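You operate a simulated robot arm through the tools that you are given. There is no shell and no other tool. Be economical: measure what you need, move in short steps, check, and stop when the job is done.

Carry out the task below with a simulated two-armed robot. There is one attempt and no reset: what you move stays moved.

## Task
Fetch the blue ball tube and stand it on the upper shelf of the narrow shelving.

The check looks at the end state, three seconds after you hand in, the way a careful person would. Anything else that was tipped, shoved, dropped, spilled or broken makes it a failure.

## Robot
Two 7-joint arms with two-finger parallel grippers on one trunk, on a base that drives. Base frame: it is fixed to the floor where the robot stands at the start and does not move with it; the origin is under the middle of the robot, x ahead of it, y to its left, z up. Units: mm, rad, N and s.
The left shoulder is at the start at [70, 163, 1070], the right one opposite. With the tool pointing down near the work surface each hand reaches from about 400 to 880 mm from the robot's upright axis, wherever it stands, measured 20 degrees to its own side. Places, roughly: upper shelf of the narrow shelving [-2100, 200, 1200]. Payload 3.43 kg a hand.
The tool frame of a hand sits at the grasp point between the pads (the TCP): z along the fingers, y along the line on which they close. The tips reach 34 mm beyond it. Largest opening 128 mm; finger width 24, thickness 12; the body of the gripper, 48 by 130 mm, starts 96 mm behind the TCP.
Orientation is that of the tool frame in the base frame, as [roll, pitch, yaw] about the fixed x, y, z axes, in that order (R = Rz(yaw) Ry(pitch) Rx(roll)). With the fingers straight down and closing along the base's y, the tool's x points along the base's -x, its y along +y and its z along -z.

## Interface
- The arms move only by the tool send_rows. It takes "left_increments", "right_increments" or both (then of equal length, played together; a hand with none holds still); each is a list that holds one entry, the list of rows, each a list of 7 numbers: the shift along the base's x, y, z in mm, then the turn, a rotation vector about the base's x, y, z in degrees, then the finger opening in mm, from 0 to 128. In form: [[[x, y, z, rx, ry, rz, claw], ...]]. A call has 1 to 8 rows; each row is the pose to reach, as a shift and turn from the pose commanded when the call began. Rows are played at 5 a second. More than 50 mm and 0.15 rad between two rows, or a gripper value outside its range, and nothing of the call is played. Where a pose cannot be reached the arm comes as near as it can. A force on the tool above 40 N (or 10 N above the force at the start of the call, whichever is more), or a blocked arm, ends the call early, and 0.2 s more pass. The fingers move at their own pace (about 153 mm/s each) and stop on an object; they squeeze with about 30 N. The grip force told is the motor's: it shows also when the fingers shut on nothing. Time passes only in rows, and 0.2 s behind the last, so rows that repeat a pose let the fingers close. It gives the time, the measured TCP pose, the force on the tool (base axes), the opening and the grip force at its end, in the units of the frame above (readings bear some noise).
- Cameras (640 x 400 px; columns grow to the right, rows downward): "scene" is now at [135.6, -2.4, 1298.5]; the picture's right is [-0.02, -1.00, 0.00], its down [-0.58, 0.01, -0.81] and it looks along [0.81, -0.01, -0.58] (base axes); focal length 264 px, centre (320, 200). "left" rides on the left gripper at [76, 11, -160] in its tool frame; the picture's right is [-0.15, 0.99, 0.00], its down [-0.88, -0.13, -0.46] and it looks along [-0.45, -0.07, 0.89] (tool axes); focal length 234 px, centre (320, 200). "right" rides on the right gripper at [76, -11, -160] in its tool frame; the picture's right is [0.15, 0.99, 0.00], its down [-0.88, 0.13, -0.46] and it looks along [-0.45, 0.07, 0.89] (tool axes); focal length 234 px, centre (320, 200). There is no depth. A picture from a camera that has moved, and an enlarged one, comes with that camera's place and axes in the base frame and with its lens.
- get_image(camera): a new picture of that camera. No time passes.
- slide_trunk(by): slides the trunk up (or, below 0, down) by that many mm; the arms and the scene camera ride with it, the base frame stays. It gives what a move gives, with no picture.
- base_move(legs): drives the robot by 1 to 6 legs, each [ahead, left, turn to the left] in mm, mm and rad, along the robot's own axes; the way and the turn of a leg run together, so that a leg with both is an arc; at most 1500 mm and 3.142 rad a leg. The arms and the cameras ride along, it lands a little off, and it stops where it bumps. It gives what a move gives.
- pan_tilt(pan, tilt): turns the head with the scene camera to pan (to the left, within 1.501 rad either way) and tilt (down, from -0.506 to 1.204), counted from straight ahead of the robot. It gives what a move gives.
- close_up(camera, box): a new picture of the part [left, top, right, bottom] of that camera's present view, enlarged. No time passes.
- close_job(): hands the job in; it is judged then, once.

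Work in short steps. Places have to be worked out from the pictures, the camera data and where the tool is seen: move nearer, look again, correct. Check each grasp and each placing, and mend what went wrong. You have 120 turns and 108 pictures in all, those below and enlarged ones among them. Open the grippers and draw the arms clear of the work before you hand the job in, unless the task says otherwise; then end with one line.

The tools are called by a JSON object that holds its "api" and its "payload". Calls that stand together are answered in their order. send_rows: Moves the arms, as the interface text tells. Its arguments: {"type":"object","properties":{"left_increments":{"type":"array"},"right_increments":{"type":"array"}},"required":[]} The other tools are called the same way: slide_trunk (by) slides the trunk up or down; base_move (legs) drives the base; pan_tilt (pan, tilt) turns the head that bears the scene camera; get_image (camera) takes a picture; close_up (camera, box) takes an enlarged picture of a part of a camera's view; close_job () hands the job in.

At the start:

```text
time_s: 0.0
left_tool_pos: [555.5, 248.4, 1057.2]
left_tool_rot: [3.141, 0.0, -3.14]
left_contact_force: [0.0, 0.0, 1.2]
left_finger_gap: 128.0
left_finger_force: 0.0
right_tool_pos: [660.4, -252.2, 991.2]
right_tool_rot: [-3.141, 0.001, -3.141]
right_contact_force: [-0.4, -1.0, -0.2]
right_finger_gap: 127.9
right_finger_force: 0.1
trunk travel left (down, up): [-550.0, 390.0]
robot x, y, heading: [-1.6, -3.3, 0.0]
head pan, tilt: [-0.017, 0.618]
```

scene: 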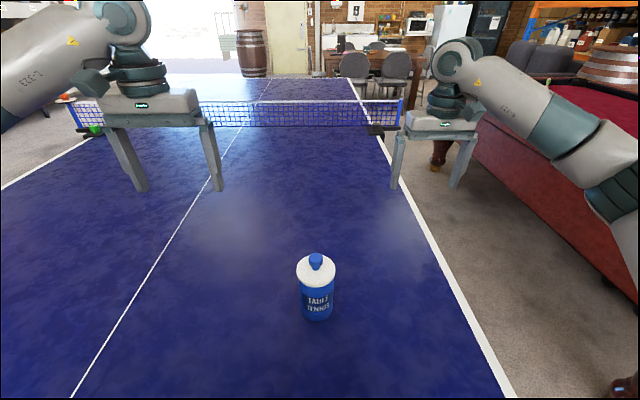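
right: 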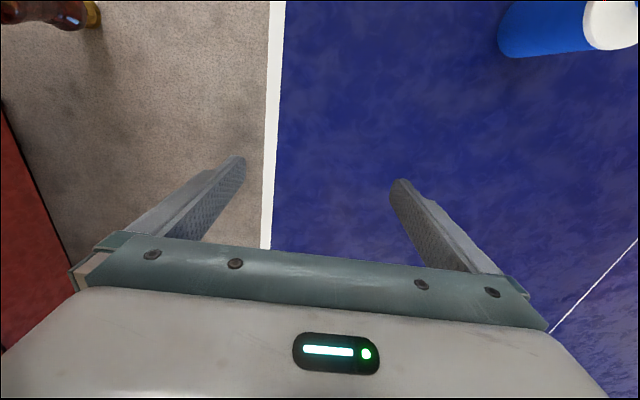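
left: 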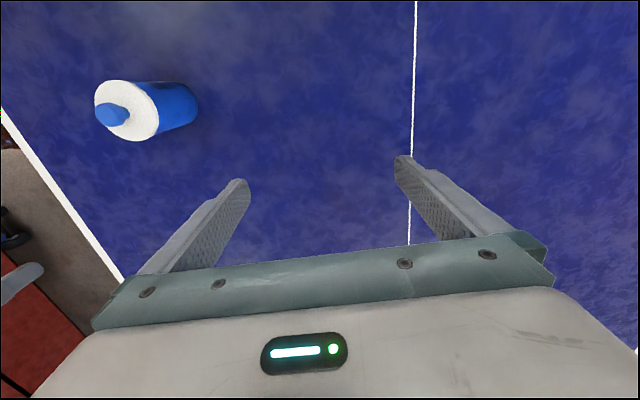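

I'll take a closer look at the tube before anything moves. My first estimate puts it near x≈500, y≈0, about 75 mm wide.

{"api": "close_up", "payload": {"camera": "scene", "box": [240, 220, 400, 340]}}

{"api": "pan_tilt", "payload": {"pan": 1.5, "tilt": 0.3}}

{"api": "get_image", "payload": {"camera": "scene"}}

{"api": "pan_tilt", "payload": {"pan": -1.5, "tilt": 0.3}}

{"api": "get_image", "payload": {"camera": "scene"}}

```text
3.33 times, centred on (320, 280) of scene
camera zoom: at [135.6, -2.4, 1298.5], right [-0.02, -1.0, 0.0], down [-0.58, 0.01, -0.81], along [0.81, -0.01, -0.58], focal length 881 px, centre (320, -67)
```

zoom: 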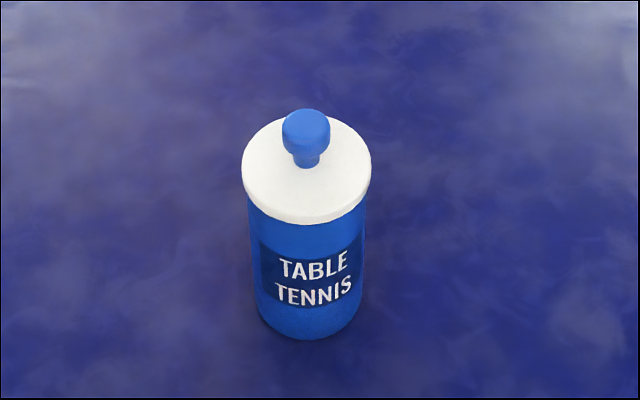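

```text
time_s: 1.6
left_tool_pos: [556.2, 248.2, 1056.9]
left_tool_rot: [-3.141, 0.001, -3.141]
left_contact_force: [-0.1, 0.6, -0.2]
left_finger_gap: 127.9
left_finger_force: 0.1
right_tool_pos: [658.2, -253.6, 989.1]
right_tool_rot: [-3.141, 0.0, 3.141]
right_contact_force: [0.2, -0.6, 0.4]
right_finger_gap: 128.2
right_finger_force: 0.1
trunk travel left (down, up): [-550.0, 390.0]
robot x, y, heading: [-2.5, 2.4, -0.004]
head pan, tilt: [1.499, 0.3]
```

```text
103 pictures are left
camera scene: at [54.5, 92.3, 1327.6], right [1.0, -0.07, 0.0], down [-0.02, -0.3, -0.96], along [0.07, 0.95, -0.3], focal length 264 px, centre (320, 200)
```

scene: 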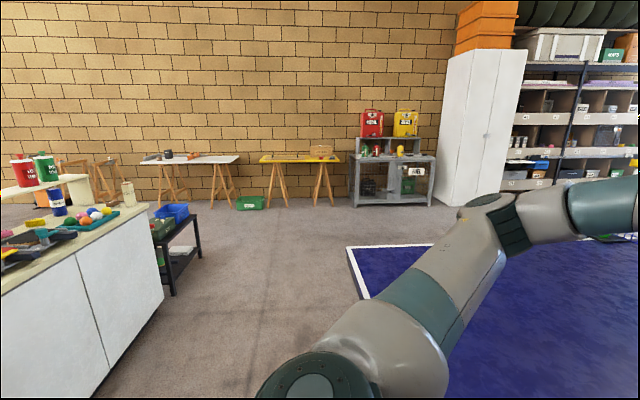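

```text
time_s: 4.2
left_tool_pos: [556.4, 247.7, 1057.6]
left_tool_rot: [3.141, -0.001, -3.141]
left_contact_force: [0.0, -0.4, 0.6]
left_finger_gap: 128.2
left_finger_force: 0.2
right_tool_pos: [658.3, -253.1, 990.3]
right_tool_rot: [-3.142, 0.0, 3.141]
right_contact_force: [0.3, 0.2, -0.2]
right_finger_gap: 128.0
right_finger_force: 0.0
trunk travel left (down, up): [-550.0, 390.0]
robot x, y, heading: [-1.2, 2.6, -0.0]
head pan, tilt: [-1.499, 0.3]
```

```text
102 pictures are left
camera scene: at [54.5, -93.9, 1327.6], right [-1.0, -0.07, 0.0], down [-0.02, 0.29, -0.96], along [0.07, -0.95, -0.3], focal length 264 px, centre (320, 200)
```

scene: 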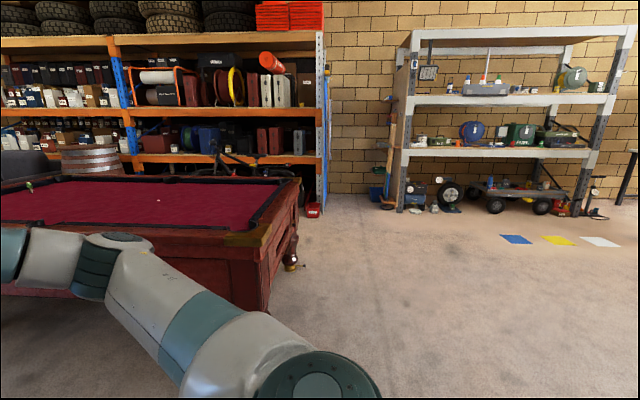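

The tube on the table reads "TABLE TENNIS". There is another blue can on the counter to the left rear, so I'll turn the head back to identify it.

{"api": "pan_tilt", "payload": {"pan": 1.5, "tilt": 0.3}}

{"api": "close_up", "payload": {"camera": "scene", "box": [0, 130, 200, 255]}}

```text
time_s: 6.8
left_tool_pos: [555.7, 248.9, 1057.5]
left_tool_rot: [3.141, 0.0, -3.14]
left_contact_force: [1.1, -0.2, 0.1]
left_finger_gap: 128.0
left_finger_force: 0.2
right_tool_pos: [659.8, -253.2, 990.2]
right_tool_rot: [3.141, 0.001, -3.141]
right_contact_force: [0.0, -0.5, -0.3]
right_finger_gap: 128.2
right_finger_force: 0.0
trunk travel left (down, up): [-550.0, 390.0]
robot x, y, heading: [3.9, -1.5, 0.002]
head pan, tilt: [1.499, 0.3]
```

```text
3.20 times, centred on (100, 192) of scene
camera zoom: at [54.5, 92.3, 1327.6], right [1.0, -0.07, 0.0], down [-0.02, -0.29, -0.96], along [0.07, 0.95, -0.3], focal length 846 px, centre (1024, 224)
```

zoom: 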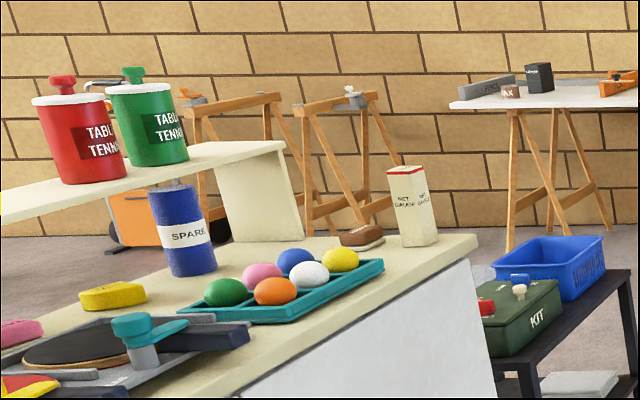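

The blue tube on the table matches the red and green "TABLE TENNIS" tubes, so it is the target, and "SPARE" is a decoy. Before choosing a grasp I'll look at the narrow shelving, so I back off slightly and turn.

{"api": "base_move", "payload": {"legs": [[-300, 0, 0], [0, 0, 1.57]]}}

{"api": "get_image", "payload": {"camera": "scene"}}

```text
time_s: 12.6
left_tool_pos: [-537.0, 559.4, 1057.6]
left_tool_rot: [-3.141, 0.001, -1.584]
left_contact_force: [-1.3, -0.1, -0.2]
left_finger_gap: 128.3
left_finger_force: 0.0
right_tool_pos: [-34.5, 656.6, 989.5]
right_tool_rot: [3.141, 0.0, -1.584]
right_contact_force: [-0.5, -0.2, -1.2]
right_finger_gap: 128.1
right_finger_force: 0.1
trunk travel left (down, up): [-550.0, 390.0]
robot x, y, heading: [-299.2, -1.6, 1.556]
head pan, tilt: [1.499, 0.3]
```

```text
100 pictures are left
camera scene: at [-392.4, 57.7, 1327.6], right [0.09, 1.0, 0.0], down [0.29, -0.03, -0.96], along [-0.95, 0.08, -0.3], focal length 264 px, centre (320, 200)
```

scene: 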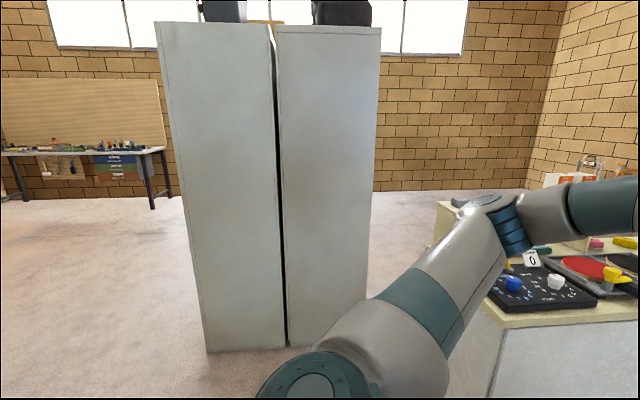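

Behind are two tall grey units seen from a closed side, and the counter corner is close on the left. I'll raise the trunk for arm clearance and a better view.

{"api": "slide_trunk", "payload": {"by": 385}}

{"api": "pan_tilt", "payload": {"pan": 1.2, "tilt": 0.5}}

{"api": "get_image", "payload": {"camera": "scene"}}

```text
time_s: 16.3
left_tool_pos: [-537.6, 558.2, 1442.8]
left_tool_rot: [3.14, -0.001, -1.585]
left_contact_force: [-0.5, 0.0, -0.2]
left_finger_gap: 127.7
left_finger_force: 0.0
right_tool_pos: [-34.4, 656.4, 1374.9]
right_tool_rot: [3.141, 0.0, -1.586]
right_contact_force: [-0.1, -0.2, -0.2]
right_finger_gap: 128.0
right_finger_force: 0.1
trunk travel left (down, up): [-935.0, 5.0]
robot x, y, heading: [-296.0, -0.1, 1.556]
head pan, tilt: [1.499, 0.3]
```

```text
time_s: 17.1
left_tool_pos: [-537.7, 559.4, 1442.6]
left_tool_rot: [-3.142, 0.002, -1.585]
left_contact_force: [-0.3, 0.1, 0.5]
left_finger_gap: 128.2
left_finger_force: 0.0
right_tool_pos: [-35.8, 655.5, 1375.7]
right_tool_rot: [-3.141, 0.0, -1.585]
right_contact_force: [0.5, 0.5, -0.4]
right_finger_gap: 128.0
right_finger_force: 0.1
trunk travel left (down, up): [-935.0, 5.0]
robot x, y, heading: [-296.7, 3.1, 1.56]
head pan, tilt: [1.201, 0.499]
```

```text
99 pictures are left
camera scene: at [-383.5, 84.0, 1694.2], right [0.37, 0.93, 0.0], down [0.44, -0.18, -0.88], along [-0.81, 0.33, -0.48], focal length 264 px, centre (320, 200)
```

scene: 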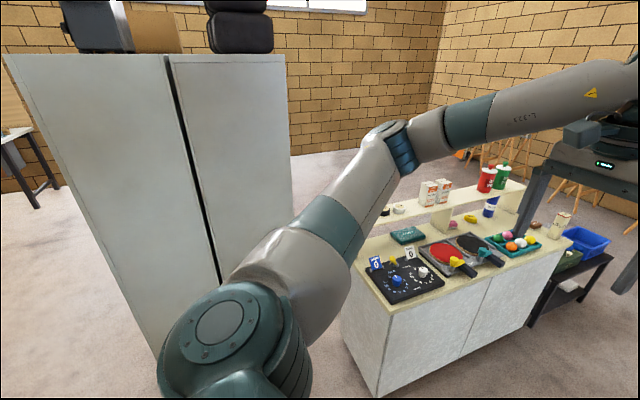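

The counter top is at about z 780 with its near corner at about (-970, 640). The right-hand tall unit spans y≈-26..450 with its near face at x≈-1700 and its top at ~1690. To see its +y side I drive along y, which is clear.

{"api": "base_move", "payload": {"legs": [[1000, 0, 0]]}}

{"api": "pan_tilt", "payload": {"pan": 1.5, "tilt": 0.35}}

{"api": "get_image", "payload": {"camera": "scene"}}

```text
time_s: 22.3
left_tool_pos: [-500.7, 1550.3, 1441.8]
left_tool_rot: [3.141, -0.001, -1.606]
left_contact_force: [0.0, 0.1, -0.6]
left_finger_gap: 128.1
left_finger_force: 0.1
right_tool_pos: [4.7, 1635.5, 1377.0]
right_tool_rot: [3.142, -0.001, -1.608]
right_contact_force: [0.4, -0.3, 0.1]
right_finger_gap: 127.7
right_finger_force: 0.0
trunk travel left (down, up): [-935.0, 5.0]
robot x, y, heading: [-272.3, 984.0, 1.535]
head pan, tilt: [1.201, 0.499]
```

```text
time_s: 23.1
left_tool_pos: [-500.0, 1551.5, 1441.9]
left_tool_rot: [-3.141, 0.0, -1.604]
left_contact_force: [0.4, 0.2, -0.3]
left_finger_gap: 127.9
left_finger_force: 0.1
right_tool_pos: [5.6, 1636.1, 1375.1]
right_tool_rot: [-3.141, -0.001, -1.608]
right_contact_force: [0.3, 0.6, -0.6]
right_finger_gap: 128.1
right_finger_force: 0.1
trunk travel left (down, up): [-935.0, 5.0]
robot x, y, heading: [-270.9, 987.1, 1.531]
head pan, tilt: [1.499, 0.351]
```

```text
98 pictures are left
camera scene: at [-365.6, 1046.8, 1707.8], right [0.11, 0.99, 0.0], down [0.34, -0.04, -0.94], along [-0.93, 0.1, -0.34], focal length 264 px, centre (320, 200)
```

scene: 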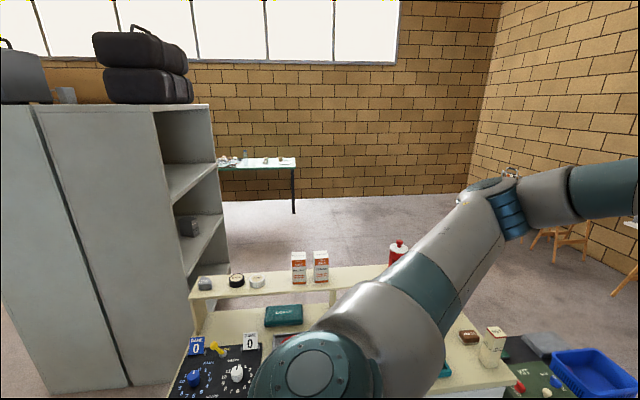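

The narrow shelving opens toward +y, and its upper shelf is closed above. I'll zoom in on it.

{"api": "close_up", "payload": {"camera": "scene", "box": [100, 80, 260, 300]}}

```text
1.82 times, centred on (180, 190) of scene
camera zoom: at [-365.6, 1046.8, 1707.8], right [0.11, 0.99, 0.0], down [0.34, -0.04, -0.94], along [-0.93, 0.1, -0.34], focal length 481 px, centre (574, 218)
```

zoom: 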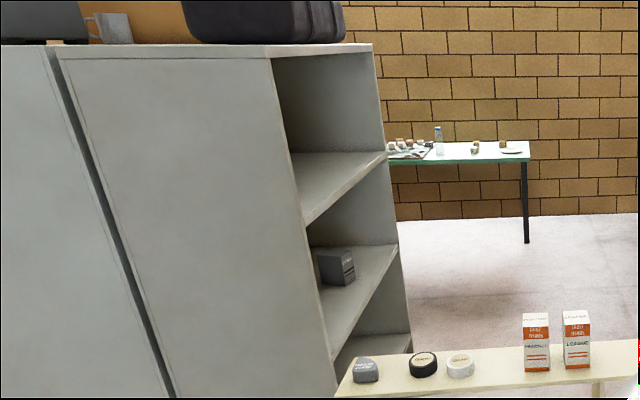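

The upper shelf is open to +y at about z 1240, roughly 850 mm wide in x and at least 350 mm high. A 45° forward-tilted grasp will suit both places. I drive back to the table, offset so that the left arm faces the tube.

{"api": "base_move", "payload": {"legs": [[-985, 0, 0], [0, 0, -1.535], [0, -190, 0]]}}

{"api": "pan_tilt", "payload": {"pan": 0, "tilt": 0.7}}

{"api": "get_image", "payload": {"camera": "scene"}}

```text
time_s: 32.9
left_tool_pos: [245.6, 101.5, 1441.1]
left_tool_rot: [-3.138, 0.001, -3.123]
left_contact_force: [0.4, 1.4, 0.3]
left_finger_gap: 127.9
left_finger_force: 0.1
right_tool_pos: [357.0, -397.6, 1375.7]
right_tool_rot: [-3.138, 0.001, -3.124]
right_contact_force: [0.1, 0.4, -0.3]
right_finger_gap: 127.8
right_finger_force: 0.1
trunk travel left (down, up): [-935.0, 5.0]
robot x, y, heading: [-306.3, -157.6, 0.017]
head pan, tilt: [1.499, 0.351]
```

```text
time_s: 34.5
left_tool_pos: [245.4, 95.7, 1444.1]
left_tool_rot: [-3.142, 0.0, -3.126]
left_contact_force: [0.6, -0.1, 0.3]
left_finger_gap: 128.0
left_finger_force: 0.0
right_tool_pos: [357.0, -401.6, 1375.7]
right_tool_rot: [3.141, 0.0, -3.126]
right_contact_force: [0.0, -0.4, 0.3]
right_finger_gap: 127.8
right_finger_force: 0.1
trunk travel left (down, up): [-935.0, 5.0]
robot x, y, heading: [-305.4, -160.1, 0.019]
head pan, tilt: [0.0, 0.7]
```

```text
96 pictures are left
camera scene: at [-174.1, -158.2, 1676.5], right [0.02, -1.0, 0.0], down [-0.64, -0.01, -0.76], along [0.76, 0.01, -0.64], focal length 264 px, centre (320, 200)
```

scene: 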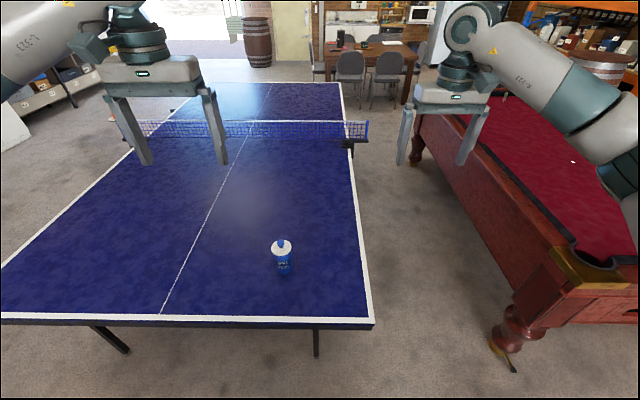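

The tube re-triangulates to about (480, 2). I tilt the left hand 45° forward while high, then drive up 175 mm.

{"api": "send_rows", "payload": {"left_increments": [[[0, 0, 0, 0, -7.5, 0, 128], [0, 0, 0, 0, -15, 0, 128], [0, 0, 0, 0, -22.5, 0, 128], [0, 0, 0, 0, -30, 0, 128], [0, 0, 0, 0, -37.5, 0, 128], [0, 0, 0, 0, -45, 0, 128]]]}}

{"api": "base_move", "payload": {"legs": [[165, 0, -0.018]]}}

{"api": "slide_trunk", "payload": {"by": -385}}

{"api": "get_image", "payload": {"camera": "left"}}

{"api": "get_image", "payload": {"camera": "scene"}}

```text
time_s: 35.9
left_tool_pos: [244.3, 97.6, 1443.5]
left_tool_rot: [-3.126, 0.789, -3.117]
left_contact_force: [0.0, -0.4, -0.5]
left_finger_gap: 127.9
left_finger_force: 0.0
right_tool_pos: [357.0, -401.3, 1374.4]
right_tool_rot: [-3.141, -0.002, -3.124]
right_contact_force: [0.6, -0.8, 0.4]
right_finger_gap: 127.9
right_finger_force: 0.1
trunk travel left (down, up): [-935.0, 5.0]
robot x, y, heading: [-308.8, -158.5, 0.018]
head pan, tilt: [0.0, 0.7]
```

```text
time_s: 37.4
left_tool_pos: [411.0, 90.2, 1445.1]
left_tool_rot: [-3.123, 0.79, -3.134]
left_contact_force: [-0.3, 0.3, -0.1]
left_finger_gap: 128.2
left_finger_force: 0.1
right_tool_pos: [513.7, -412.4, 1377.1]
right_tool_rot: [3.141, 0.004, -3.141]
right_contact_force: [0.3, 0.0, 0.5]
right_finger_gap: 128.1
right_finger_force: 0.1
trunk travel left (down, up): [-935.0, 5.0]
robot x, y, heading: [-145.3, -158.4, -0.006]
head pan, tilt: [0.0, 0.7]
```

```text
time_s: 41.1
left_tool_pos: [415.3, 89.5, 1058.9]
left_tool_rot: [-3.124, 0.786, -3.137]
left_contact_force: [-0.1, -0.3, 0.2]
left_finger_gap: 128.1
left_finger_force: 0.0
right_tool_pos: [517.3, -412.0, 989.6]
right_tool_rot: [-3.141, -0.001, 3.141]
right_contact_force: [-0.9, -0.7, -0.3]
right_finger_gap: 128.0
right_finger_force: 0.0
trunk travel left (down, up): [-550.0, 390.0]
robot x, y, heading: [-143.5, -158.5, 0.003]
head pan, tilt: [0.0, 0.7]
```

```text
95 pictures are left
camera left: at [247.5, 102.8, 1117.1], right [0.11, 0.99, 0.09], down [0.3, -0.12, 0.95], along [0.95, -0.08, -0.31], focal length 234 px, centre (320, 200)
```

left: 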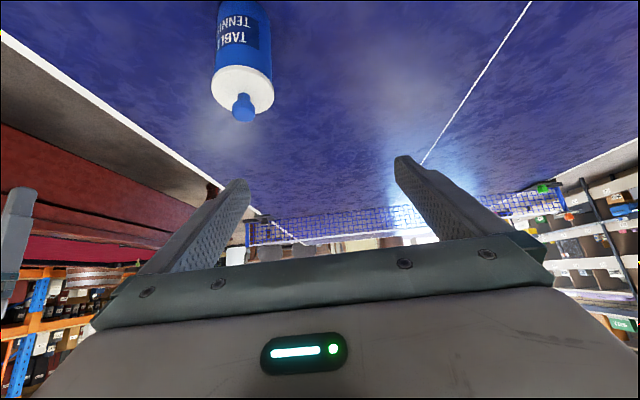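

```text
94 pictures are left
camera scene: at [-8.7, -158.9, 1291.5], right [0.0, -1.0, 0.0], down [-0.64, 0.0, -0.76], along [0.76, 0.0, -0.64], focal length 264 px, centre (320, 200)
```

scene: 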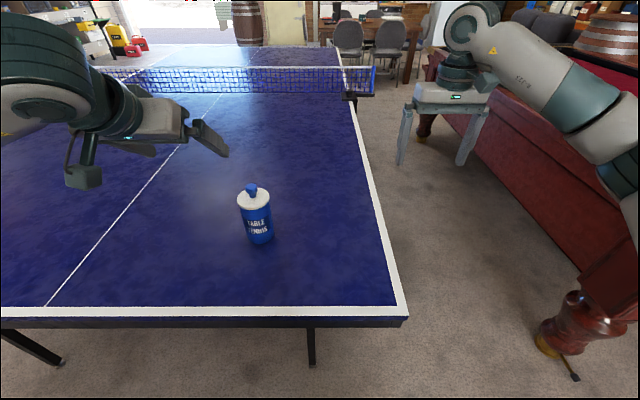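

Estimates agree on the tube at about (485, 1) with its lid top at ~877. I'll move to a stand-off point on the 45° approach line.

{"api": "send_rows", "payload": {"left_increments": [[[-9, -22, -30, 0, 0, 0, 128], [-18, -44, -60, 0, 0, 0, 128], [-27, -66, -90, 0, 0, 0, 128], [-35, -88, -119, 0, 0, 0, 128], [-35, -88, -119, 0, 0, 0, 128]]]}}

{"api": "get_image", "payload": {"camera": "left"}}

{"api": "get_image", "payload": {"camera": "scene"}}

```text
time_s: 42.3
left_tool_pos: [393.5, -1.5, 941.7]
left_tool_rot: [-3.126, 0.785, -3.134]
left_contact_force: [0.8, 0.3, 0.0]
left_finger_gap: 128.0
left_finger_force: 0.1
left hand out of reach, approached as far as the arm can: row 3, 4, 5
right_tool_pos: [516.6, -410.4, 991.5]
right_tool_rot: [-3.141, 0.0, 3.139]
right_contact_force: [0.4, 0.0, -0.6]
right_finger_gap: 128.1
right_finger_force: 0.0
trunk travel left (down, up): [-550.0, 390.0]
robot x, y, heading: [-142.3, -157.9, -0.002]
head pan, tilt: [0.0, 0.7]
```

```text
93 pictures are left
camera left: at [227.2, 10.9, 1000.8], right [0.11, 0.99, 0.09], down [0.3, -0.12, 0.95], along [0.95, -0.07, -0.31], focal length 234 px, centre (320, 200)
```

left: 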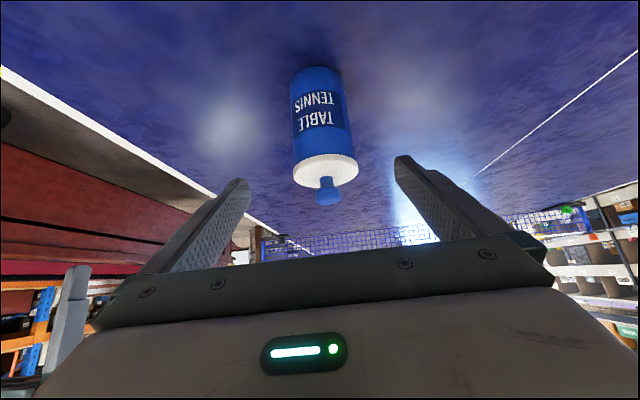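

```text
92 pictures are left
camera scene: at [-9.1, -158.3, 1291.6], right [0.0, -1.0, 0.0], down [-0.64, 0.0, -0.77], along [0.77, 0.0, -0.64], focal length 264 px, centre (320, 200)
```

scene: 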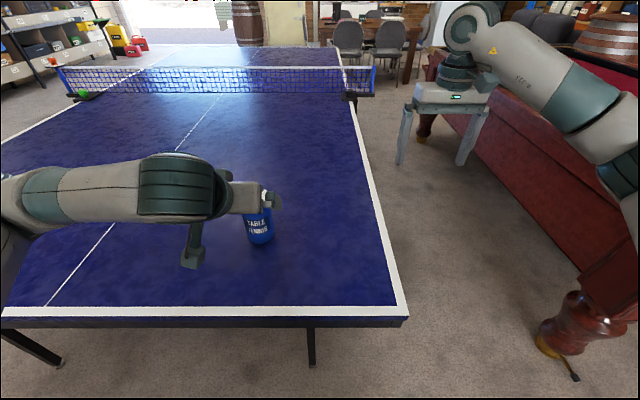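

The left camera puts the tube at (485, 1.6). The hand is at the near limit of the arm's reach, so I back the base 80 mm and re-measure.

{"api": "base_move", "payload": {"legs": [[-80, 0, 0]]}}

{"api": "send_rows", "payload": {"left_increments": [[[0, 0, 0, 0, 0, 0, 128]]]}}

{"api": "get_image", "payload": {"camera": "left"}}

```text
time_s: 43.3
left_tool_pos: [314.0, -3.6, 942.5]
left_tool_rot: [-3.126, 0.785, -3.135]
left_contact_force: [0.3, -0.6, 0.1]
left_finger_gap: 127.9
left_finger_force: 0.1
right_tool_pos: [436.0, -413.8, 991.5]
right_tool_rot: [-3.141, 0.003, 3.139]
right_contact_force: [-1.3, -0.1, 0.0]
right_finger_gap: 127.9
right_finger_force: 0.0
trunk travel left (down, up): [-550.0, 390.0]
robot x, y, heading: [-223.0, -157.4, -0.001]
head pan, tilt: [0.0, 0.7]
```

```text
time_s: 43.7
left_tool_pos: [316.0, -2.5, 942.7]
left_tool_rot: [-3.126, 0.784, -3.137]
left_contact_force: [-0.4, 0.5, 0.4]
left_finger_gap: 128.2
left_finger_force: 0.1
right_tool_pos: [437.9, -413.3, 990.1]
right_tool_rot: [-3.14, 0.002, 3.137]
right_contact_force: [0.1, -0.3, -0.1]
right_finger_gap: 128.0
right_finger_force: 0.0
trunk travel left (down, up): [-550.0, 390.0]
robot x, y, heading: [-220.9, -156.6, -0.002]
head pan, tilt: [0.0, 0.7]
```

```text
91 pictures are left
camera left: at [148.2, 10.2, 1000.7], right [0.11, 0.99, 0.09], down [0.3, -0.12, 0.95], along [0.95, -0.08, -0.31], focal length 234 px, centre (320, 200)
```

left: 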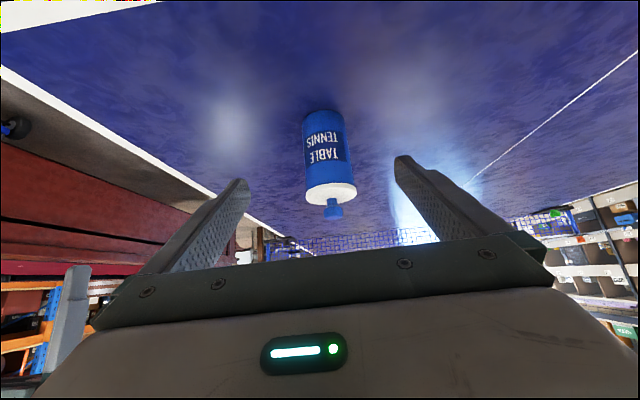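

I approach to about 115 mm short of the grasp along the hand's axis.

{"api": "send_rows", "payload": {"left_increments": [[[30, 1, -16, 0, 0, 0, 128], [60, 2, -32, 0, 0, 0, 128], [90, 3, -47, 0, 0, 0, 128], [90, 3, -47, 0, 0, 0, 128]]]}}

{"api": "get_image", "payload": {"camera": "left"}}

{"api": "close_up", "payload": {"camera": "scene", "box": [140, 100, 340, 225]}}

```text
time_s: 44.7
left_tool_pos: [405.2, -1.3, 895.5]
left_tool_rot: [-3.126, 0.785, -3.141]
left_contact_force: [-0.1, -0.3, 0.0]
left_finger_gap: 128.2
left_finger_force: 0.1
right_tool_pos: [436.3, -412.0, 991.2]
right_tool_rot: [-3.141, 0.001, 3.14]
right_contact_force: [-0.1, -0.9, -0.9]
right_finger_gap: 127.9
right_finger_force: 0.0
trunk travel left (down, up): [-550.0, 390.0]
robot x, y, heading: [-220.9, -157.9, -0.002]
head pan, tilt: [0.0, 0.7]
```

```text
90 pictures are left
camera left: at [237.8, 13.0, 953.3], right [0.11, 0.99, 0.09], down [0.3, -0.12, 0.95], along [0.95, -0.08, -0.31], focal length 234 px, centre (320, 200)
```

left: 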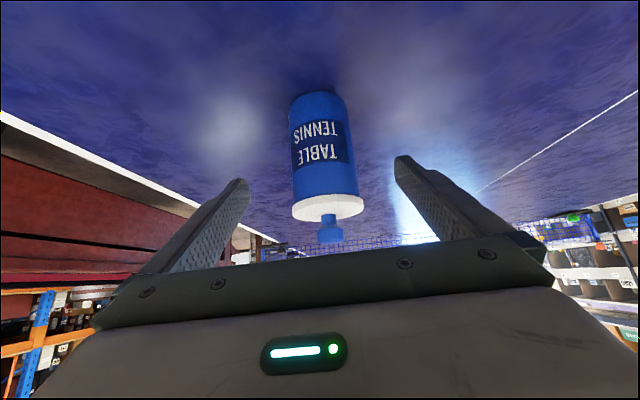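

```text
3.20 times, centred on (240, 162) of scene
camera zoom: at [-89.5, -159.0, 1291.5], right [0.0, -1.0, 0.0], down [-0.64, 0.0, -0.77], along [0.77, 0.0, -0.64], focal length 846 px, centre (576, 320)
```

zoom: 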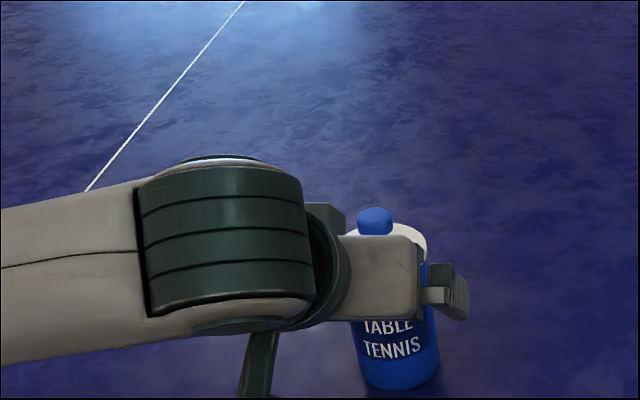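

The tube's front bottom edge is at x≈447, so its centre is (485, 1), and it is laterally centred between the fingers. Now I advance to the grasp pose at z≈812.

{"api": "send_rows", "payload": {"left_increments": [[[20, 1, -21, 0, 0, 0, 128], [40, 2, -42, 0, 0, 0, 128], [60, 2, -63, 0, 0, 0, 128], [80, 2, -83, 0, 0, 0, 128], [80, 2, -83, 0, 0, 0, 128]]]}}

{"api": "get_image", "payload": {"camera": "left"}}

{"api": "close_up", "payload": {"camera": "scene", "box": [140, 100, 340, 225]}}

```text
time_s: 45.9
left_tool_pos: [485.8, 0.7, 810.1]
left_tool_rot: [-3.126, 0.782, -3.135]
left_contact_force: [0.4, -0.3, 0.5]
left_finger_gap: 128.1
left_finger_force: 0.0
right_tool_pos: [437.3, -413.3, 990.8]
right_tool_rot: [3.141, -0.001, 3.139]
right_contact_force: [-0.8, 0.2, 0.7]
right_finger_gap: 127.9
right_finger_force: 0.0
trunk travel left (down, up): [-550.0, 390.0]
robot x, y, heading: [-222.6, -155.1, -0.008]
head pan, tilt: [0.0, 0.7]
```

```text
88 pictures are left
camera left: at [318.1, 13.8, 870.8], right [0.11, 0.99, 0.09], down [0.3, -0.12, 0.95], along [0.95, -0.08, -0.31], focal length 234 px, centre (320, 200)
```

left: 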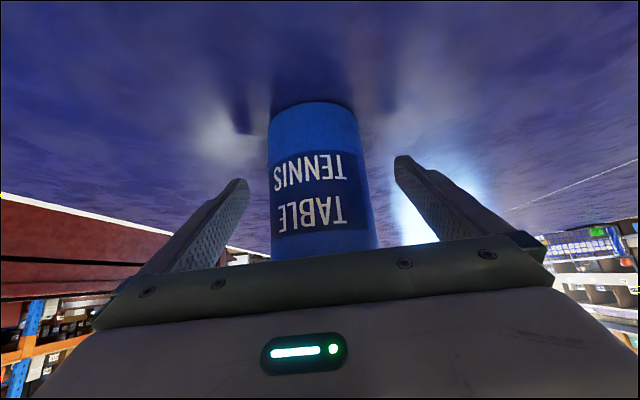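

```text
3.20 times, centred on (240, 162) of scene
camera zoom: at [-89.4, -158.9, 1291.5], right [0.0, -1.0, 0.0], down [-0.64, 0.0, -0.76], along [0.76, 0.0, -0.64], focal length 846 px, centre (576, 320)
```

zoom: 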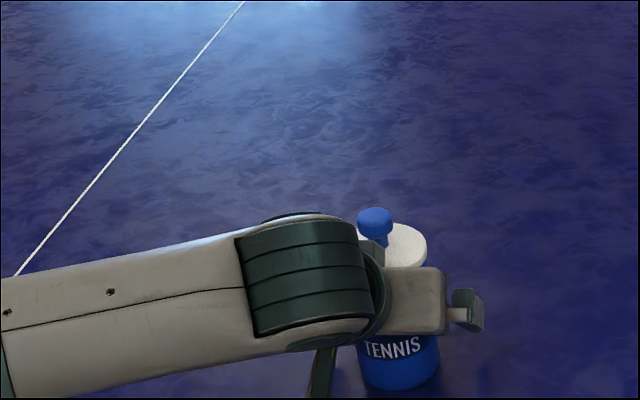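

The tube is between the fingers and nothing has been touched, so I close.

{"api": "send_rows", "payload": {"left_increments": [[[0, 0, 0, 0, 0, 0, 90], [0, 0, 0, 0, 0, 0, 70], [0, 0, 0, 0, 0, 0, 50], [0, 0, 0, 0, 0, 0, 50], [0, 0, 0, 0, 0, 0, 50]]]}}

{"api": "get_image", "payload": {"camera": "left"}}

```text
time_s: 47.1
left_tool_pos: [484.4, -0.5, 811.5]
left_tool_rot: [-3.126, 0.783, -3.136]
left_contact_force: [1.4, 0.1, -0.1]
left_finger_gap: 71.4
left_finger_force: 29.6
right_tool_pos: [437.2, -412.3, 990.3]
right_tool_rot: [-3.14, 0.002, 3.138]
right_contact_force: [0.4, 0.1, 0.3]
right_finger_gap: 128.1
right_finger_force: 0.1
trunk travel left (down, up): [-550.0, 390.0]
robot x, y, heading: [-221.2, -158.0, -0.002]
head pan, tilt: [0.0, 0.7]
```

```text
86 pictures are left
camera left: at [318.3, 13.7, 870.8], right [0.11, 0.99, 0.09], down [0.3, -0.12, 0.95], along [0.95, -0.08, -0.31], focal length 234 px, centre (320, 200)
```

left: 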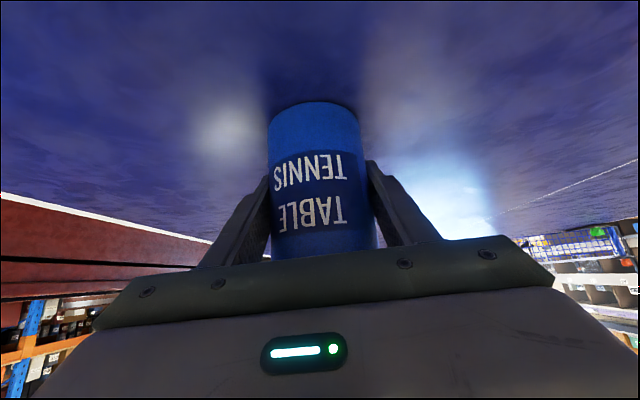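

Gripped at 71.4 mm with 30 N. I lift 80 mm and check.

{"api": "send_rows", "payload": {"left_increments": [[[0, 0, 15, 0, 0, 0, 50], [0, 0, 35, 0, 0, 0, 50], [0, 0, 60, 0, 0, 0, 50], [0, 0, 80, 0, 0, 0, 50], [0, 0, 80, 0, 0, 0, 50]]]}}

{"api": "slide_trunk", "payload": {"by": 385}}

{"api": "get_image", "payload": {"camera": "left"}}

{"api": "get_image", "payload": {"camera": "scene"}}

```text
time_s: 48.3
left_tool_pos: [484.9, 3.0, 892.9]
left_tool_rot: [-3.124, 0.782, -3.137]
left_contact_force: [-0.2, -0.2, 0.7]
left_finger_gap: 72.8
left_finger_force: 30.1
right_tool_pos: [437.6, -412.2, 989.9]
right_tool_rot: [-3.141, 0.0, 3.138]
right_contact_force: [0.1, 0.2, 0.7]
right_finger_gap: 128.5
right_finger_force: 0.1
trunk travel left (down, up): [-550.0, 390.0]
robot x, y, heading: [-222.1, -158.9, -0.004]
head pan, tilt: [0.0, 0.7]
```

```text
time_s: 52.0
left_tool_pos: [485.3, 1.9, 1276.2]
left_tool_rot: [-3.126, 0.784, -3.137]
left_contact_force: [1.0, 0.1, -0.7]
left_finger_gap: 72.3
left_finger_force: 29.6
right_tool_pos: [436.0, -411.1, 1375.4]
right_tool_rot: [3.141, -0.001, 3.137]
right_contact_force: [0.9, 0.0, -0.2]
right_finger_gap: 128.0
right_finger_force: 0.1
trunk travel left (down, up): [-935.0, 5.0]
robot x, y, heading: [-221.6, -158.1, -0.002]
head pan, tilt: [0.0, 0.7]
```

```text
85 pictures are left
camera left: at [318.5, 15.7, 1335.7], right [0.11, 0.99, 0.09], down [0.3, -0.12, 0.95], along [0.95, -0.08, -0.31], focal length 234 px, centre (320, 200)
```

left: 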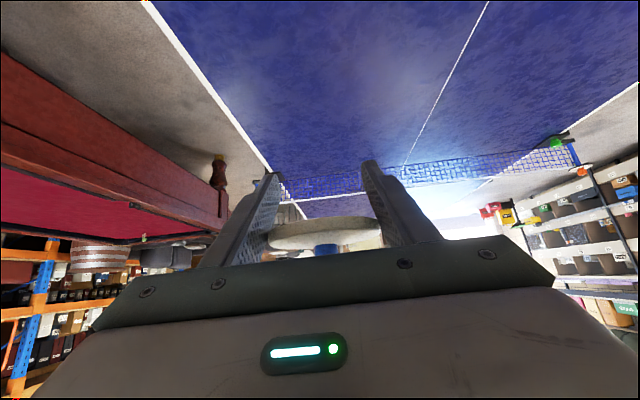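

```text
84 pictures are left
camera scene: at [-88.7, -158.9, 1676.4], right [0.0, -1.0, 0.0], down [-0.64, 0.0, -0.76], along [0.76, 0.0, -0.64], focal length 264 px, centre (320, 200)
```

scene: 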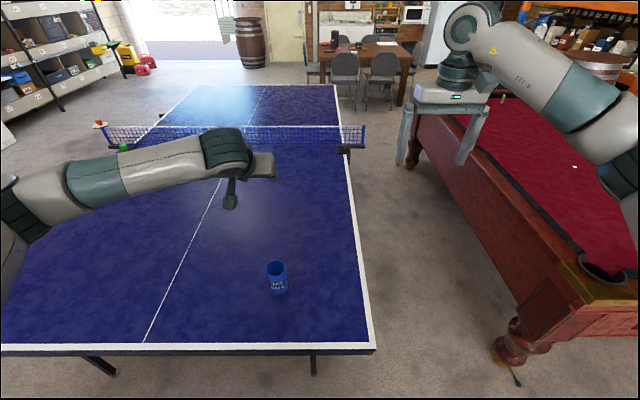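

Only the lid came up and the body stayed on the table. I'll look closely at both.

{"api": "close_up", "payload": {"camera": "left", "box": [220, 140, 460, 290]}}

{"api": "close_up", "payload": {"camera": "scene", "box": [200, 110, 360, 310]}}

```text
2.67 times, centred on (340, 215) of left
camera zoom: at [318.5, 15.7, 1335.7], right [0.11, 0.99, 0.09], down [0.3, -0.12, 0.95], along [0.95, -0.08, -0.31], focal length 624 px, centre (267, 160)
```

zoom: 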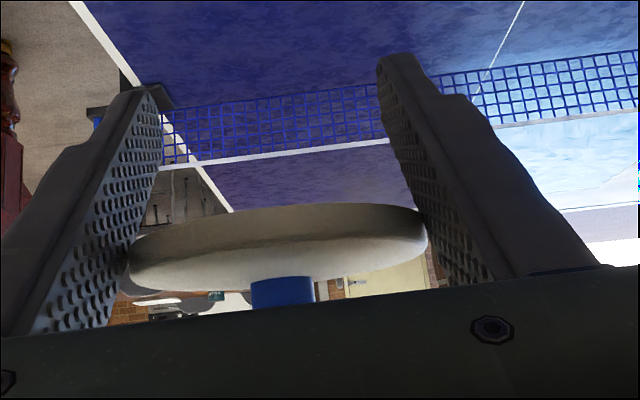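

```text
2.00 times, centred on (280, 210) of scene
camera zoom: at [-88.7, -158.9, 1676.4], right [0.0, -1.0, 0.0], down [-0.64, 0.0, -0.76], along [0.76, 0.0, -0.64], focal length 529 px, centre (400, 180)
```

zoom: 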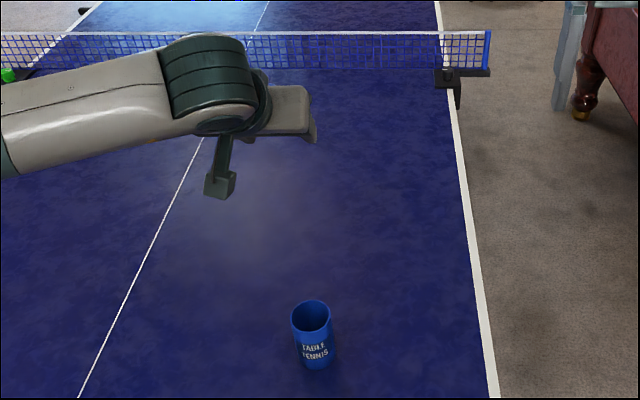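

The fingers slipped up the body and pulled the lid off, so the lid is now pinched between the pads. I'll drive back to x≈0 to look down into the body from above before mending this.

{"api": "base_move", "payload": {"legs": [[215, 0, 0]]}}

{"api": "pan_tilt", "payload": {"pan": 0.3, "tilt": 1.1}}

{"api": "get_image", "payload": {"camera": "scene"}}

```text
time_s: 53.7
left_tool_pos: [696.2, 4.1, 1279.6]
left_tool_rot: [-3.124, 0.789, -3.133]
left_contact_force: [0.1, 0.1, -0.3]
left_finger_gap: 72.1
left_finger_force: 30.4
right_tool_pos: [649.6, -411.2, 1377.7]
right_tool_rot: [3.14, 0.002, -3.141]
right_contact_force: [0.0, 0.6, 0.6]
right_finger_gap: 128.2
right_finger_force: 0.1
trunk travel left (down, up): [-935.0, 5.0]
robot x, y, heading: [-7.5, -160.0, -0.001]
head pan, tilt: [0.0, 0.7]
```

```text
time_s: 54.6
left_tool_pos: [702.3, 4.1, 1276.6]
left_tool_rot: [-3.125, 0.785, -3.133]
left_contact_force: [-0.6, -0.3, -0.1]
left_finger_gap: 71.7
left_finger_force: 29.9
right_tool_pos: [655.5, -409.9, 1374.9]
right_tool_rot: [3.141, -0.002, 3.14]
right_contact_force: [0.7, -1.1, -1.2]
right_finger_gap: 127.7
right_finger_force: 0.0
trunk travel left (down, up): [-935.0, 5.0]
robot x, y, heading: [-7.8, -159.4, -0.003]
head pan, tilt: [0.3, 1.1]
```

```text
81 pictures are left
camera scene: at [104.1, -140.3, 1646.4], right [0.29, -0.96, 0.0], down [-0.85, -0.26, -0.45], along [0.43, 0.13, -0.89], focal length 264 px, centre (320, 200)
```

scene: 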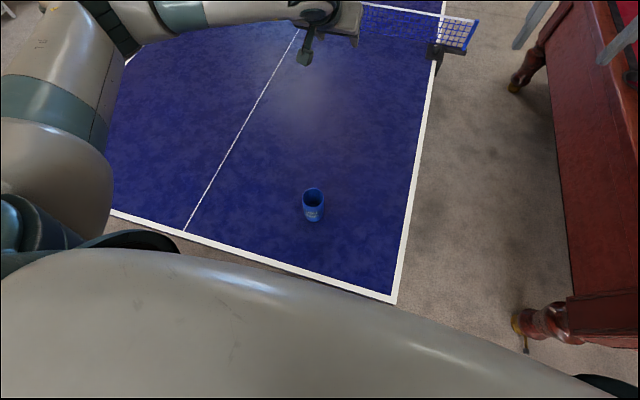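

{"api": "close_up", "payload": {"camera": "scene", "box": [280, 175, 344, 231]}}

{"api": "close_up", "payload": {"camera": "left", "box": [220, 140, 460, 290]}}

```text
7.14 times, centred on (312, 203) of scene
camera zoom: at [104.1, -140.3, 1646.4], right [0.29, -0.96, 0.0], down [-0.85, -0.26, -0.45], along [0.43, 0.13, -0.89], focal length 1888 px, centre (377, 179)
```

zoom: 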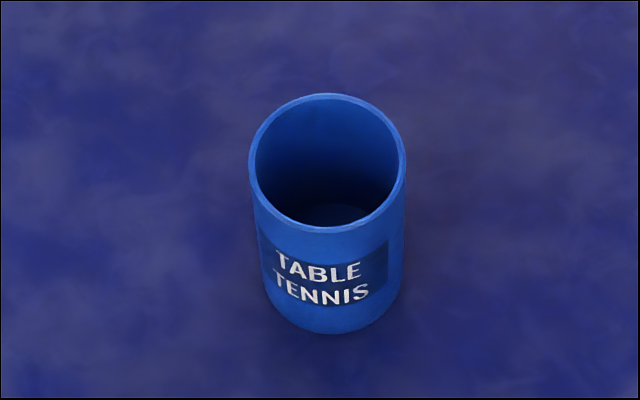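

```text
2.67 times, centred on (340, 215) of left
camera zoom: at [534.9, 17.1, 1335.1], right [0.11, 0.99, 0.09], down [0.3, -0.12, 0.95], along [0.95, -0.07, -0.31], focal length 624 px, centre (267, 160)
```

zoom: 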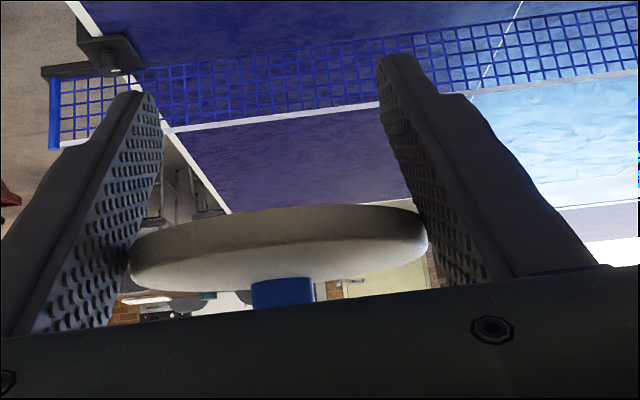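

The body is empty, upright and still at about (485, 0). The left hand holds the lid firmly, so I'll use the right hand on the body with a slow lift to test it. First I back off 215 mm, shift left so the right arm faces the tube, tilt the right hand, and move the left hand up and out.

{"api": "base_move", "payload": {"legs": [[-215, 0, 0], [0, 330, 0]]}}

{"api": "send_rows", "payload": {"left_increments": [[[0, 15, 25, 0, 0, 0, 50], [0, 30, 50, 0, 0, 0, 50], [0, 45, 75, 0, 0, 0, 50], [0, 60, 100, 0, 0, 0, 50], [0, 75, 125, 0, 0, 0, 50], [0, 90, 150, 0, 0, 0, 50]]], "right_increments": [[[0, 0, 0, 0, -7.5, 0, 128], [0, 0, 0, 0, -15, 0, 128], [0, 0, 0, 0, -22.5, 0, 128], [0, 0, 0, 0, -30, 0, 128], [0, 0, 0, 0, -37.5, 0, 128], [0, 0, 0, 0, -45, 0, 128]]]}}

{"api": "pan_tilt", "payload": {"pan": 0, "tilt": 0.75}}

{"api": "get_image", "payload": {"camera": "scene"}}

```text
time_s: 58.0
left_tool_pos: [481.1, 328.0, 1277.8]
left_tool_rot: [-3.128, 0.784, -3.132]
left_contact_force: [0.5, 0.8, -0.1]
left_finger_gap: 71.3
left_finger_force: 30.1
right_tool_pos: [435.0, -85.9, 1375.8]
right_tool_rot: [3.141, 0.001, -3.138]
right_contact_force: [-0.2, -0.8, 0.1]
right_finger_gap: 128.1
right_finger_force: 0.0
trunk travel left (down, up): [-935.0, 5.0]
robot x, y, heading: [-225.7, 167.7, 0.002]
head pan, tilt: [0.3, 1.1]
```

```text
time_s: 59.4
left_tool_pos: [480.8, 418.9, 1428.0]
left_tool_rot: [-3.126, 0.784, -3.132]
left_contact_force: [-0.2, 0.1, -1.2]
left_finger_gap: 71.0
left_finger_force: 29.2
right_tool_pos: [435.0, -83.2, 1376.4]
right_tool_rot: [-3.139, 0.789, -3.138]
right_contact_force: [-0.1, 0.3, 0.3]
right_finger_gap: 127.9
right_finger_force: 0.1
trunk travel left (down, up): [-935.0, 5.0]
robot x, y, heading: [-228.3, 168.3, 0.004]
head pan, tilt: [0.3, 1.1]
```

```text
time_s: 60.2
left_tool_pos: [479.9, 419.0, 1427.2]
left_tool_rot: [-3.123, 0.782, -3.13]
left_contact_force: [0.5, 0.8, -0.9]
left_finger_gap: 71.1
left_finger_force: 29.6
right_tool_pos: [436.5, -83.4, 1377.3]
right_tool_rot: [-3.138, 0.785, -3.138]
right_contact_force: [-0.3, 0.0, 0.0]
right_finger_gap: 128.0
right_finger_force: 0.0
trunk travel left (down, up): [-935.0, 5.0]
robot x, y, heading: [-224.1, 166.5, 0.006]
head pan, tilt: [0.0, 0.75]
```

```text
78 pictures are left
camera scene: at [-94.4, 167.2, 1672.1], right [0.0, -1.0, 0.0], down [-0.68, 0.0, -0.73], along [0.73, 0.0, -0.68], focal length 264 px, centre (320, 200)
```

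scene: 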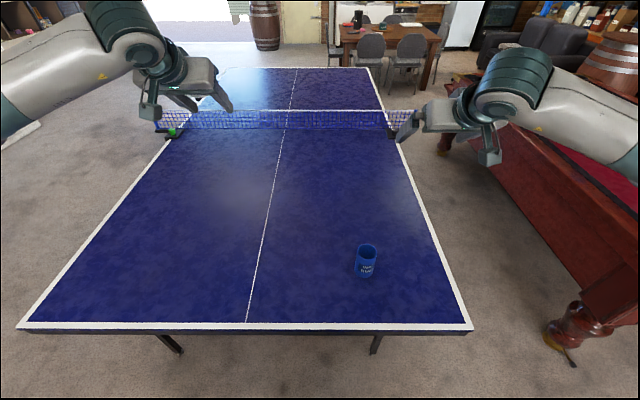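

I lower the trunk, then bring the right hand to the stand-off point.

{"api": "slide_trunk", "payload": {"by": -385}}

{"api": "send_rows", "payload": {"right_increments": [[[-10, 28, -30, 0, 0, 0, 128], [-20, 56, -62, 0, 0, 0, 128], [-31, 84, -95, 0, 0, 0, 128], [-31, 84, -95, 0, 0, 0, 128]]]}}

{"api": "get_image", "payload": {"camera": "right"}}

{"api": "get_image", "payload": {"camera": "scene"}}

```text
time_s: 64.0
left_tool_pos: [480.4, 419.1, 1042.9]
left_tool_rot: [-3.126, 0.784, -3.13]
left_contact_force: [0.0, -0.2, -1.3]
left_finger_gap: 70.8
left_finger_force: 30.1
right_tool_pos: [435.5, -82.9, 991.0]
right_tool_rot: [-3.137, 0.787, -3.136]
right_contact_force: [0.7, -0.4, -1.0]
right_finger_gap: 128.0
right_finger_force: 0.1
trunk travel left (down, up): [-550.0, 390.0]
robot x, y, heading: [-226.5, 166.1, 0.0]
head pan, tilt: [0.0, 0.75]
```

```text
time_s: 65.0
left_tool_pos: [479.4, 419.7, 1042.9]
left_tool_rot: [-3.125, 0.786, -3.13]
left_contact_force: [0.0, -0.3, -0.4]
left_finger_gap: 70.4
left_finger_force: 30.0
right_tool_pos: [405.8, 0.4, 894.8]
right_tool_rot: [-3.14, 0.788, -3.139]
right_contact_force: [0.0, -0.1, -0.1]
right_finger_gap: 128.2
right_finger_force: 0.2
trunk travel left (down, up): [-550.0, 390.0]
robot x, y, heading: [-221.8, 166.5, -0.004]
head pan, tilt: [0.0, 0.75]
```

```text
77 pictures are left
camera right: at [239.0, -10.8, 954.4], right [-0.11, 0.99, -0.11], down [0.3, 0.13, 0.94], along [0.95, 0.07, -0.31], focal length 234 px, centre (320, 200)
```

right: 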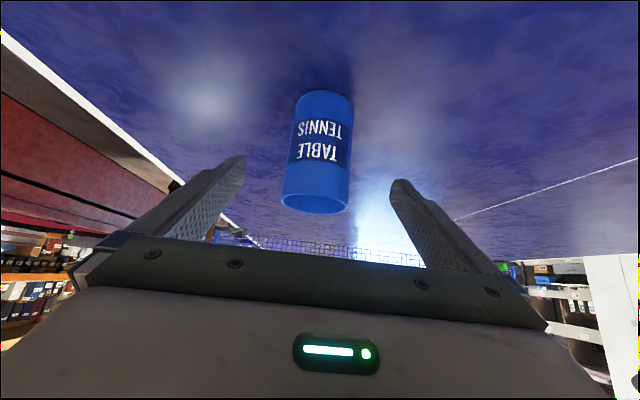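

```text
76 pictures are left
camera scene: at [-95.1, 166.4, 1287.3], right [0.0, -1.0, 0.0], down [-0.68, 0.0, -0.73], along [0.73, 0.0, -0.68], focal length 264 px, centre (320, 200)
```

scene: 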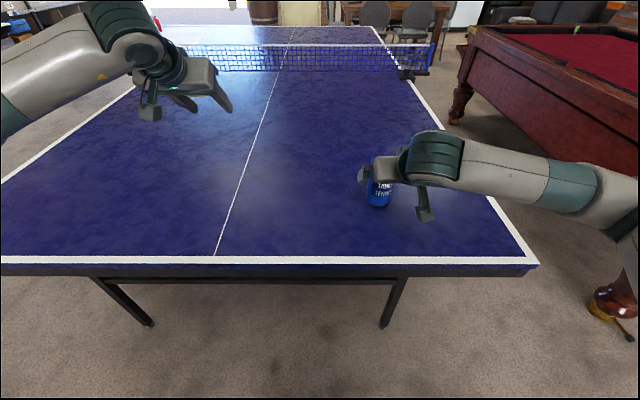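

The left gap has been drifting down slowly (72.8→70.4), so I'll check that the lid isn't creeping out.

{"api": "close_up", "payload": {"camera": "left", "box": [220, 140, 460, 290]}}

{"api": "close_up", "payload": {"camera": "scene", "box": [130, 40, 250, 130]}}

```text
2.67 times, centred on (340, 215) of left
camera zoom: at [312.8, 431.9, 1101.7], right [0.1, 0.99, 0.09], down [0.3, -0.12, 0.95], along [0.95, -0.07, -0.31], focal length 624 px, centre (267, 160)
```

zoom: 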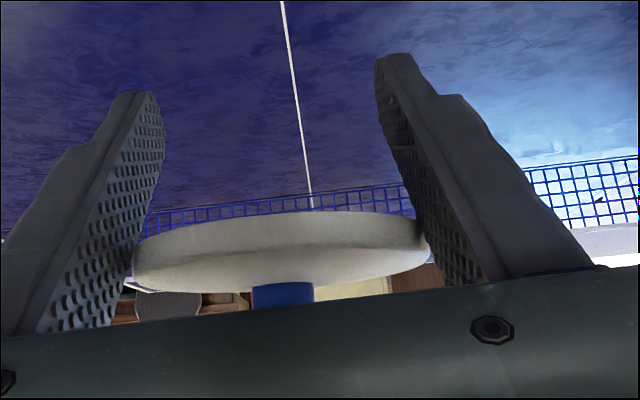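

```text
4.44 times, centred on (190, 85) of scene
camera zoom: at [-95.1, 166.4, 1287.3], right [0.0, -1.0, 0.0], down [-0.68, 0.0, -0.73], along [0.73, 0.0, -0.68], focal length 1175 px, centre (898, 711)
```

zoom: 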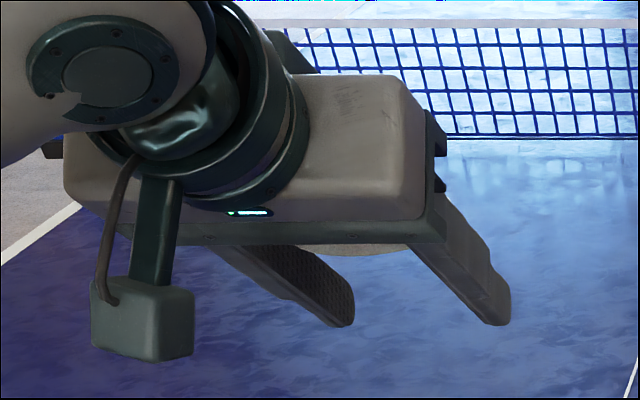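

The lid holds but creeps very slightly under the 30 N pinch, so I ease that squeeze to target 69. At the same time I bring the right hand to the body, a little lower at z≈803.

{"api": "send_rows", "payload": {"left_increments": [[[0, 0, 0, 0, 0, 0, 69], [0, 0, 0, 0, 0, 0, 69], [0, 0, 0, 0, 0, 0, 69], [0, 0, 0, 0, 0, 0, 69], [0, 0, 0, 0, 0, 0, 69]]], "right_increments": [[[20, 0, -23, 0, 0, 0, 128], [40, 0, -46, 0, 0, 0, 128], [60, -1, -69, 0, 0, 0, 128], [80, -1, -92, 0, 0, 0, 128], [80, -1, -92, 0, 0, 0, 128]]]}}

{"api": "get_image", "payload": {"camera": "right"}}

```text
time_s: 66.2
left_tool_pos: [480.1, 420.1, 1042.8]
left_tool_rot: [-3.125, 0.786, -3.13]
left_contact_force: [0.4, 0.1, -0.9]
left_finger_gap: 70.4
left_finger_force: 29.9
right_tool_pos: [484.9, -0.7, 803.6]
right_tool_rot: [-3.137, 0.788, -3.136]
right_contact_force: [-0.5, 0.9, -0.2]
right_finger_gap: 127.8
right_finger_force: 0.2
trunk travel left (down, up): [-550.0, 390.0]
robot x, y, heading: [-225.5, 166.5, 0.001]
head pan, tilt: [0.0, 0.75]
```

```text
73 pictures are left
camera right: at [317.5, -11.0, 863.0], right [-0.11, 0.99, -0.11], down [0.3, 0.13, 0.94], along [0.95, 0.07, -0.31], focal length 234 px, centre (320, 200)
```

right: 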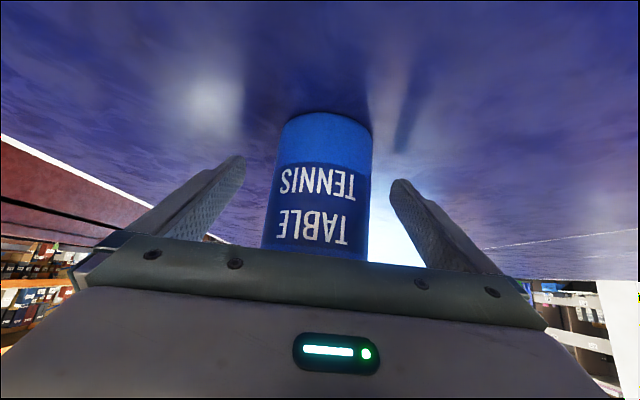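

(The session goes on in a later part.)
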